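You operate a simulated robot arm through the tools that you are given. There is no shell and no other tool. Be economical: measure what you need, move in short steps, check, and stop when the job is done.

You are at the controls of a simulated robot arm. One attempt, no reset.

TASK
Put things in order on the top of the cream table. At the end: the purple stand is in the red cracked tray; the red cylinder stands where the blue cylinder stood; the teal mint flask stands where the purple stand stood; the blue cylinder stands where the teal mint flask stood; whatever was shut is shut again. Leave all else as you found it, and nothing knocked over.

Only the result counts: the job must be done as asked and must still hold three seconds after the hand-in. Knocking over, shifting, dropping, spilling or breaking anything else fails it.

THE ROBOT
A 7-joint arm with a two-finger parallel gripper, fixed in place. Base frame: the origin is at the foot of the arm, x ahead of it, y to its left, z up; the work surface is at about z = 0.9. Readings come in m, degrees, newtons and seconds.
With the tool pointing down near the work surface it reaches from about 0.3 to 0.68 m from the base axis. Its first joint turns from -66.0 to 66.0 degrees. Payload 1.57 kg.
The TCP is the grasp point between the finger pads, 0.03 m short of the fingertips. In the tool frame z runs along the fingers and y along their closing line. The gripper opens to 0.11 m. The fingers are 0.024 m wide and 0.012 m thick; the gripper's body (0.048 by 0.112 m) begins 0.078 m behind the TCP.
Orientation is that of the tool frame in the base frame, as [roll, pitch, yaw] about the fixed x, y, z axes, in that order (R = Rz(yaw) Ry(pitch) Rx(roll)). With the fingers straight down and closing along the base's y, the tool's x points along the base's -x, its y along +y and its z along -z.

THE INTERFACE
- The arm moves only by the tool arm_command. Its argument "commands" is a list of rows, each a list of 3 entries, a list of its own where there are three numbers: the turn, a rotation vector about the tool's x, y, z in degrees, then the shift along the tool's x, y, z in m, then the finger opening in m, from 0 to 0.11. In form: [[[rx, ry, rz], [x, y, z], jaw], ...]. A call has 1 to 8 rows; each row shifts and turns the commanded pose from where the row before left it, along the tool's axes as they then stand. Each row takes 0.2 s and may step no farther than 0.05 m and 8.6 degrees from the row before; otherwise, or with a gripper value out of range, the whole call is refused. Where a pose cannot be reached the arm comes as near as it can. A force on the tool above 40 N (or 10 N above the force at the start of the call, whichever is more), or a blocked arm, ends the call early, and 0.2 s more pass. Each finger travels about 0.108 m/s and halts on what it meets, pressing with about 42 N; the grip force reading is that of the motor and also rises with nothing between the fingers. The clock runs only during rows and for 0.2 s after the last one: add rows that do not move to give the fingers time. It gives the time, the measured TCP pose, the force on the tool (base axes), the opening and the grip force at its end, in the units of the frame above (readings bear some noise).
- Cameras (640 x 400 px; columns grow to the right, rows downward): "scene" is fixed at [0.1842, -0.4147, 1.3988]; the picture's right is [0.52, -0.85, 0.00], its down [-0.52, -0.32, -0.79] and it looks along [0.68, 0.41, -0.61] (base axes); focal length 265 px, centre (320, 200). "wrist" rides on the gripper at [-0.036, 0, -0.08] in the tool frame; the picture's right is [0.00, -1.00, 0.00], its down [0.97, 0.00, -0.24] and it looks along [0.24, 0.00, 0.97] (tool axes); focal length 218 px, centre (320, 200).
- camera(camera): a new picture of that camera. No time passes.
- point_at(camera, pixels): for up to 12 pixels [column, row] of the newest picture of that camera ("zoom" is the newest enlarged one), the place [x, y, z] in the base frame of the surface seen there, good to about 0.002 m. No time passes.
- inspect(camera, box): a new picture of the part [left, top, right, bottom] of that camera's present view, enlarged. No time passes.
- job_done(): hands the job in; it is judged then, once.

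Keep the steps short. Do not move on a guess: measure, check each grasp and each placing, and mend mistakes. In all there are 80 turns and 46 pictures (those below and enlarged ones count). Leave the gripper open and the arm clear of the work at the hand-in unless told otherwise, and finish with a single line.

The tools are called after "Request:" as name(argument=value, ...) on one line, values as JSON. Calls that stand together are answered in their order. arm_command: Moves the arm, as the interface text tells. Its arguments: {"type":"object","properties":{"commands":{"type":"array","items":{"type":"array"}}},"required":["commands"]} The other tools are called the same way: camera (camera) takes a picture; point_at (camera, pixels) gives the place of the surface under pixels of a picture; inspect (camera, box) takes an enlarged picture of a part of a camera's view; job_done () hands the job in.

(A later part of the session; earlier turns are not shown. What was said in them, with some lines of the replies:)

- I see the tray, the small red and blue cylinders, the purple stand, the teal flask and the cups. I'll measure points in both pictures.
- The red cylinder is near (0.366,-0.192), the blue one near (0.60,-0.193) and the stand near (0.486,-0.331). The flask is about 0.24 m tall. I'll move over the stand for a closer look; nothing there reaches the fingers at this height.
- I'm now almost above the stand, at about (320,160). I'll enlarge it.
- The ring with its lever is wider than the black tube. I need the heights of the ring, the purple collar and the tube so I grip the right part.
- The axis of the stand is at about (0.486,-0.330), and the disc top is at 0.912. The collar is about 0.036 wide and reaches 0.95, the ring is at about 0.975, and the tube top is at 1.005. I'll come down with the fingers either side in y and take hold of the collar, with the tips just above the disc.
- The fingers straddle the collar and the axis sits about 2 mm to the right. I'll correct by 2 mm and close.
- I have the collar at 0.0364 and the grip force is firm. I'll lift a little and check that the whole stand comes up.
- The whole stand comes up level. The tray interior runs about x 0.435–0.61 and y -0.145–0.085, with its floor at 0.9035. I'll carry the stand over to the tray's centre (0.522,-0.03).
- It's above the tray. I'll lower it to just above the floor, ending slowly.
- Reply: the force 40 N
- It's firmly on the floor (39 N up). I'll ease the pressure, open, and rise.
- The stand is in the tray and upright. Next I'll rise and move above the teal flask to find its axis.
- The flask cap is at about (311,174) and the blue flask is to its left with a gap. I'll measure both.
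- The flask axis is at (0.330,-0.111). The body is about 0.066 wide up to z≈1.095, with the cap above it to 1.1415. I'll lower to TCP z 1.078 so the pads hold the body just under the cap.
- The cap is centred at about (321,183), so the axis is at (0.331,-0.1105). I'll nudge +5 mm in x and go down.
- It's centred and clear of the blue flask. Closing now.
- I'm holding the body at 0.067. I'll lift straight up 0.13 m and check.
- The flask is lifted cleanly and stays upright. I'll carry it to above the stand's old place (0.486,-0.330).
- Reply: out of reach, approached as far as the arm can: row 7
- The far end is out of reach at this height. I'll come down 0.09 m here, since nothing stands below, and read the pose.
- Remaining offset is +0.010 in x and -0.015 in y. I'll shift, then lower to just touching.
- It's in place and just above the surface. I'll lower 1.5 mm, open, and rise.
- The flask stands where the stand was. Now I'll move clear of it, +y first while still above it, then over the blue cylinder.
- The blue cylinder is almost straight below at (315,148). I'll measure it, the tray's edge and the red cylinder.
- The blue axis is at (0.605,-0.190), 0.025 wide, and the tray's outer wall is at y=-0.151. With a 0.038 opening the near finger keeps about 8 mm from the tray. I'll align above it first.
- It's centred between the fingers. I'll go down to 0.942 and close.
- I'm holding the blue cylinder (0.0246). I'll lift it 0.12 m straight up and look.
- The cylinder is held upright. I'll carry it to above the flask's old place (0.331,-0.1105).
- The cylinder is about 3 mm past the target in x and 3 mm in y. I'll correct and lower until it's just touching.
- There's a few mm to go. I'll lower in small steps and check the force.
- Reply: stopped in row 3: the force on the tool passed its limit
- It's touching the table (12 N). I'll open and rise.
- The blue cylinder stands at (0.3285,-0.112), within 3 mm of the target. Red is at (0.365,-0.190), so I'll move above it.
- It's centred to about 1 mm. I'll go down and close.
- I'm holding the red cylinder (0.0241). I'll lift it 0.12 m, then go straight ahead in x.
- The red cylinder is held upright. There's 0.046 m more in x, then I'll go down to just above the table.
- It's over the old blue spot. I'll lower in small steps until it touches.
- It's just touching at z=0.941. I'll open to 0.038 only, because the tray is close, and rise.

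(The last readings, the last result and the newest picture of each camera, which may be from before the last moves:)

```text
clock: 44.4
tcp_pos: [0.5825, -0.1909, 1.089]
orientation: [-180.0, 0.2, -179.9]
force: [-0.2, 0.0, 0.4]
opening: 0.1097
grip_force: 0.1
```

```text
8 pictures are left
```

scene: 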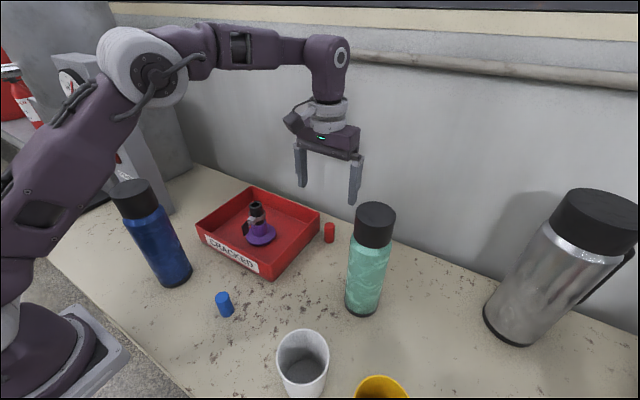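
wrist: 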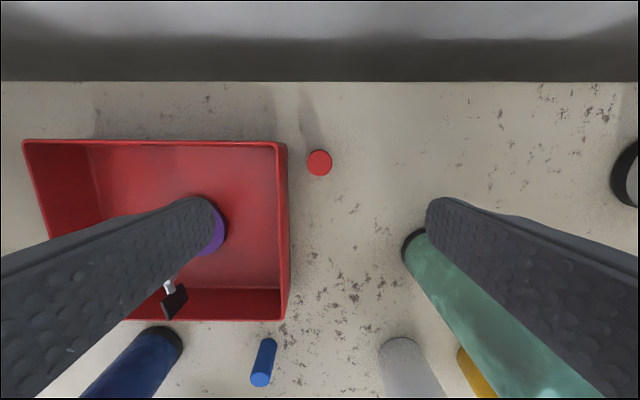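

Everything is in place. I'll check the placings by measurement.

Request:
point_at(camera="wrist", pixels=[[319, 162], [330, 162], [308, 162], [261, 379], [404, 250]])

Request:
point_at(camera="scene", pixels=[[249, 188], [258, 262], [374, 216], [356, 216], [393, 216], [257, 208], [260, 243]])

Request:
inspect(camera="scene", box=[190, 180, 400, 330])

```text
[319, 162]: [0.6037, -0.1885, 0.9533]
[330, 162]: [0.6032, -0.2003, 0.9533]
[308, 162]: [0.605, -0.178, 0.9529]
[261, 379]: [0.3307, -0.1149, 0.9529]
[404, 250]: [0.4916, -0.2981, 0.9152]
```

```text
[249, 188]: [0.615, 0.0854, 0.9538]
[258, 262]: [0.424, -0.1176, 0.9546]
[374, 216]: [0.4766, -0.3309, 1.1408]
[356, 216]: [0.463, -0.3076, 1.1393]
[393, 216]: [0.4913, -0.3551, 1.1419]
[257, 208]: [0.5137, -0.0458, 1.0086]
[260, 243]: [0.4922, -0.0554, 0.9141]
```

```text
2.67 times, centred on (295, 255) of scene
```

zoom: 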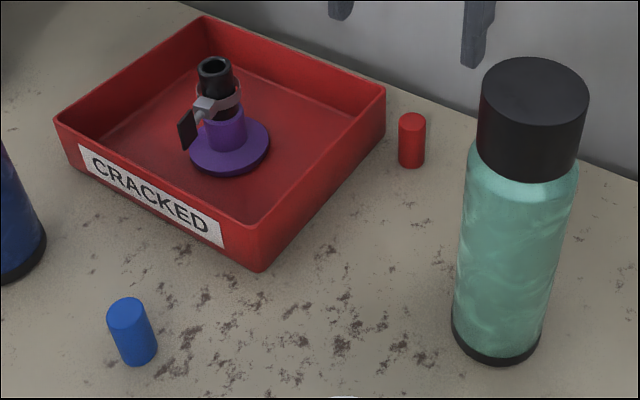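

Red is at (0.604,-0.189), blue at (0.330,-0.113), the flask is upright on the stand's old spot, and the tray hasn't moved. I'll retract up and back.

Request:
arm_command(commands=[[[0, 0, 0], [0.02, 0.01, -0.03], 0.11], [[0, 0, 0], [0.02, 0.01, -0.03], 0.11], [[0, 0, 0], [0.03, 0.01, -0.035], 0.11], [[0, 0, 0], [0.03, 0.01, -0.035], 0.11], [[0, 0, 0], [0, 0, 0], 0.11]])

Request:
camera(camera="scene")

```text
clock: 45.6
tcp_pos: [0.4825, -0.1472, 1.2209]
orientation: [-180.0, 0.1, 180.0]
force: [0.3, -0.2, -0.8]
opening: 0.1101
grip_force: 0.1
```

```text
6 pictures are left
```

scene: 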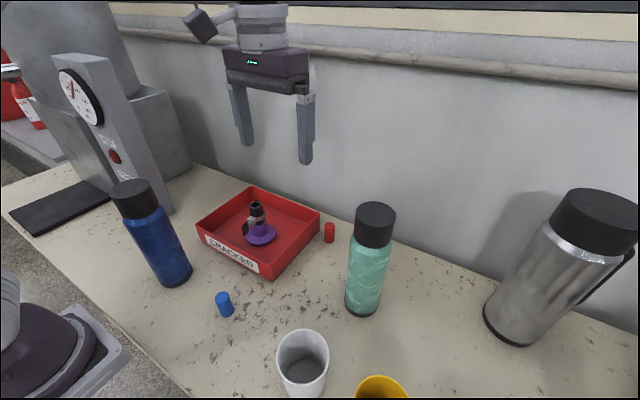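

The gripper is open and clear, and everything stands as asked. Handing in.

Request:
job_done()

```text
The job is handed in.
```

The purple stand is in the red cracked tray, the teal flask, blue cylinder and red cylinder each measured within a few millimetres of their new places, and nothing shut was opened.
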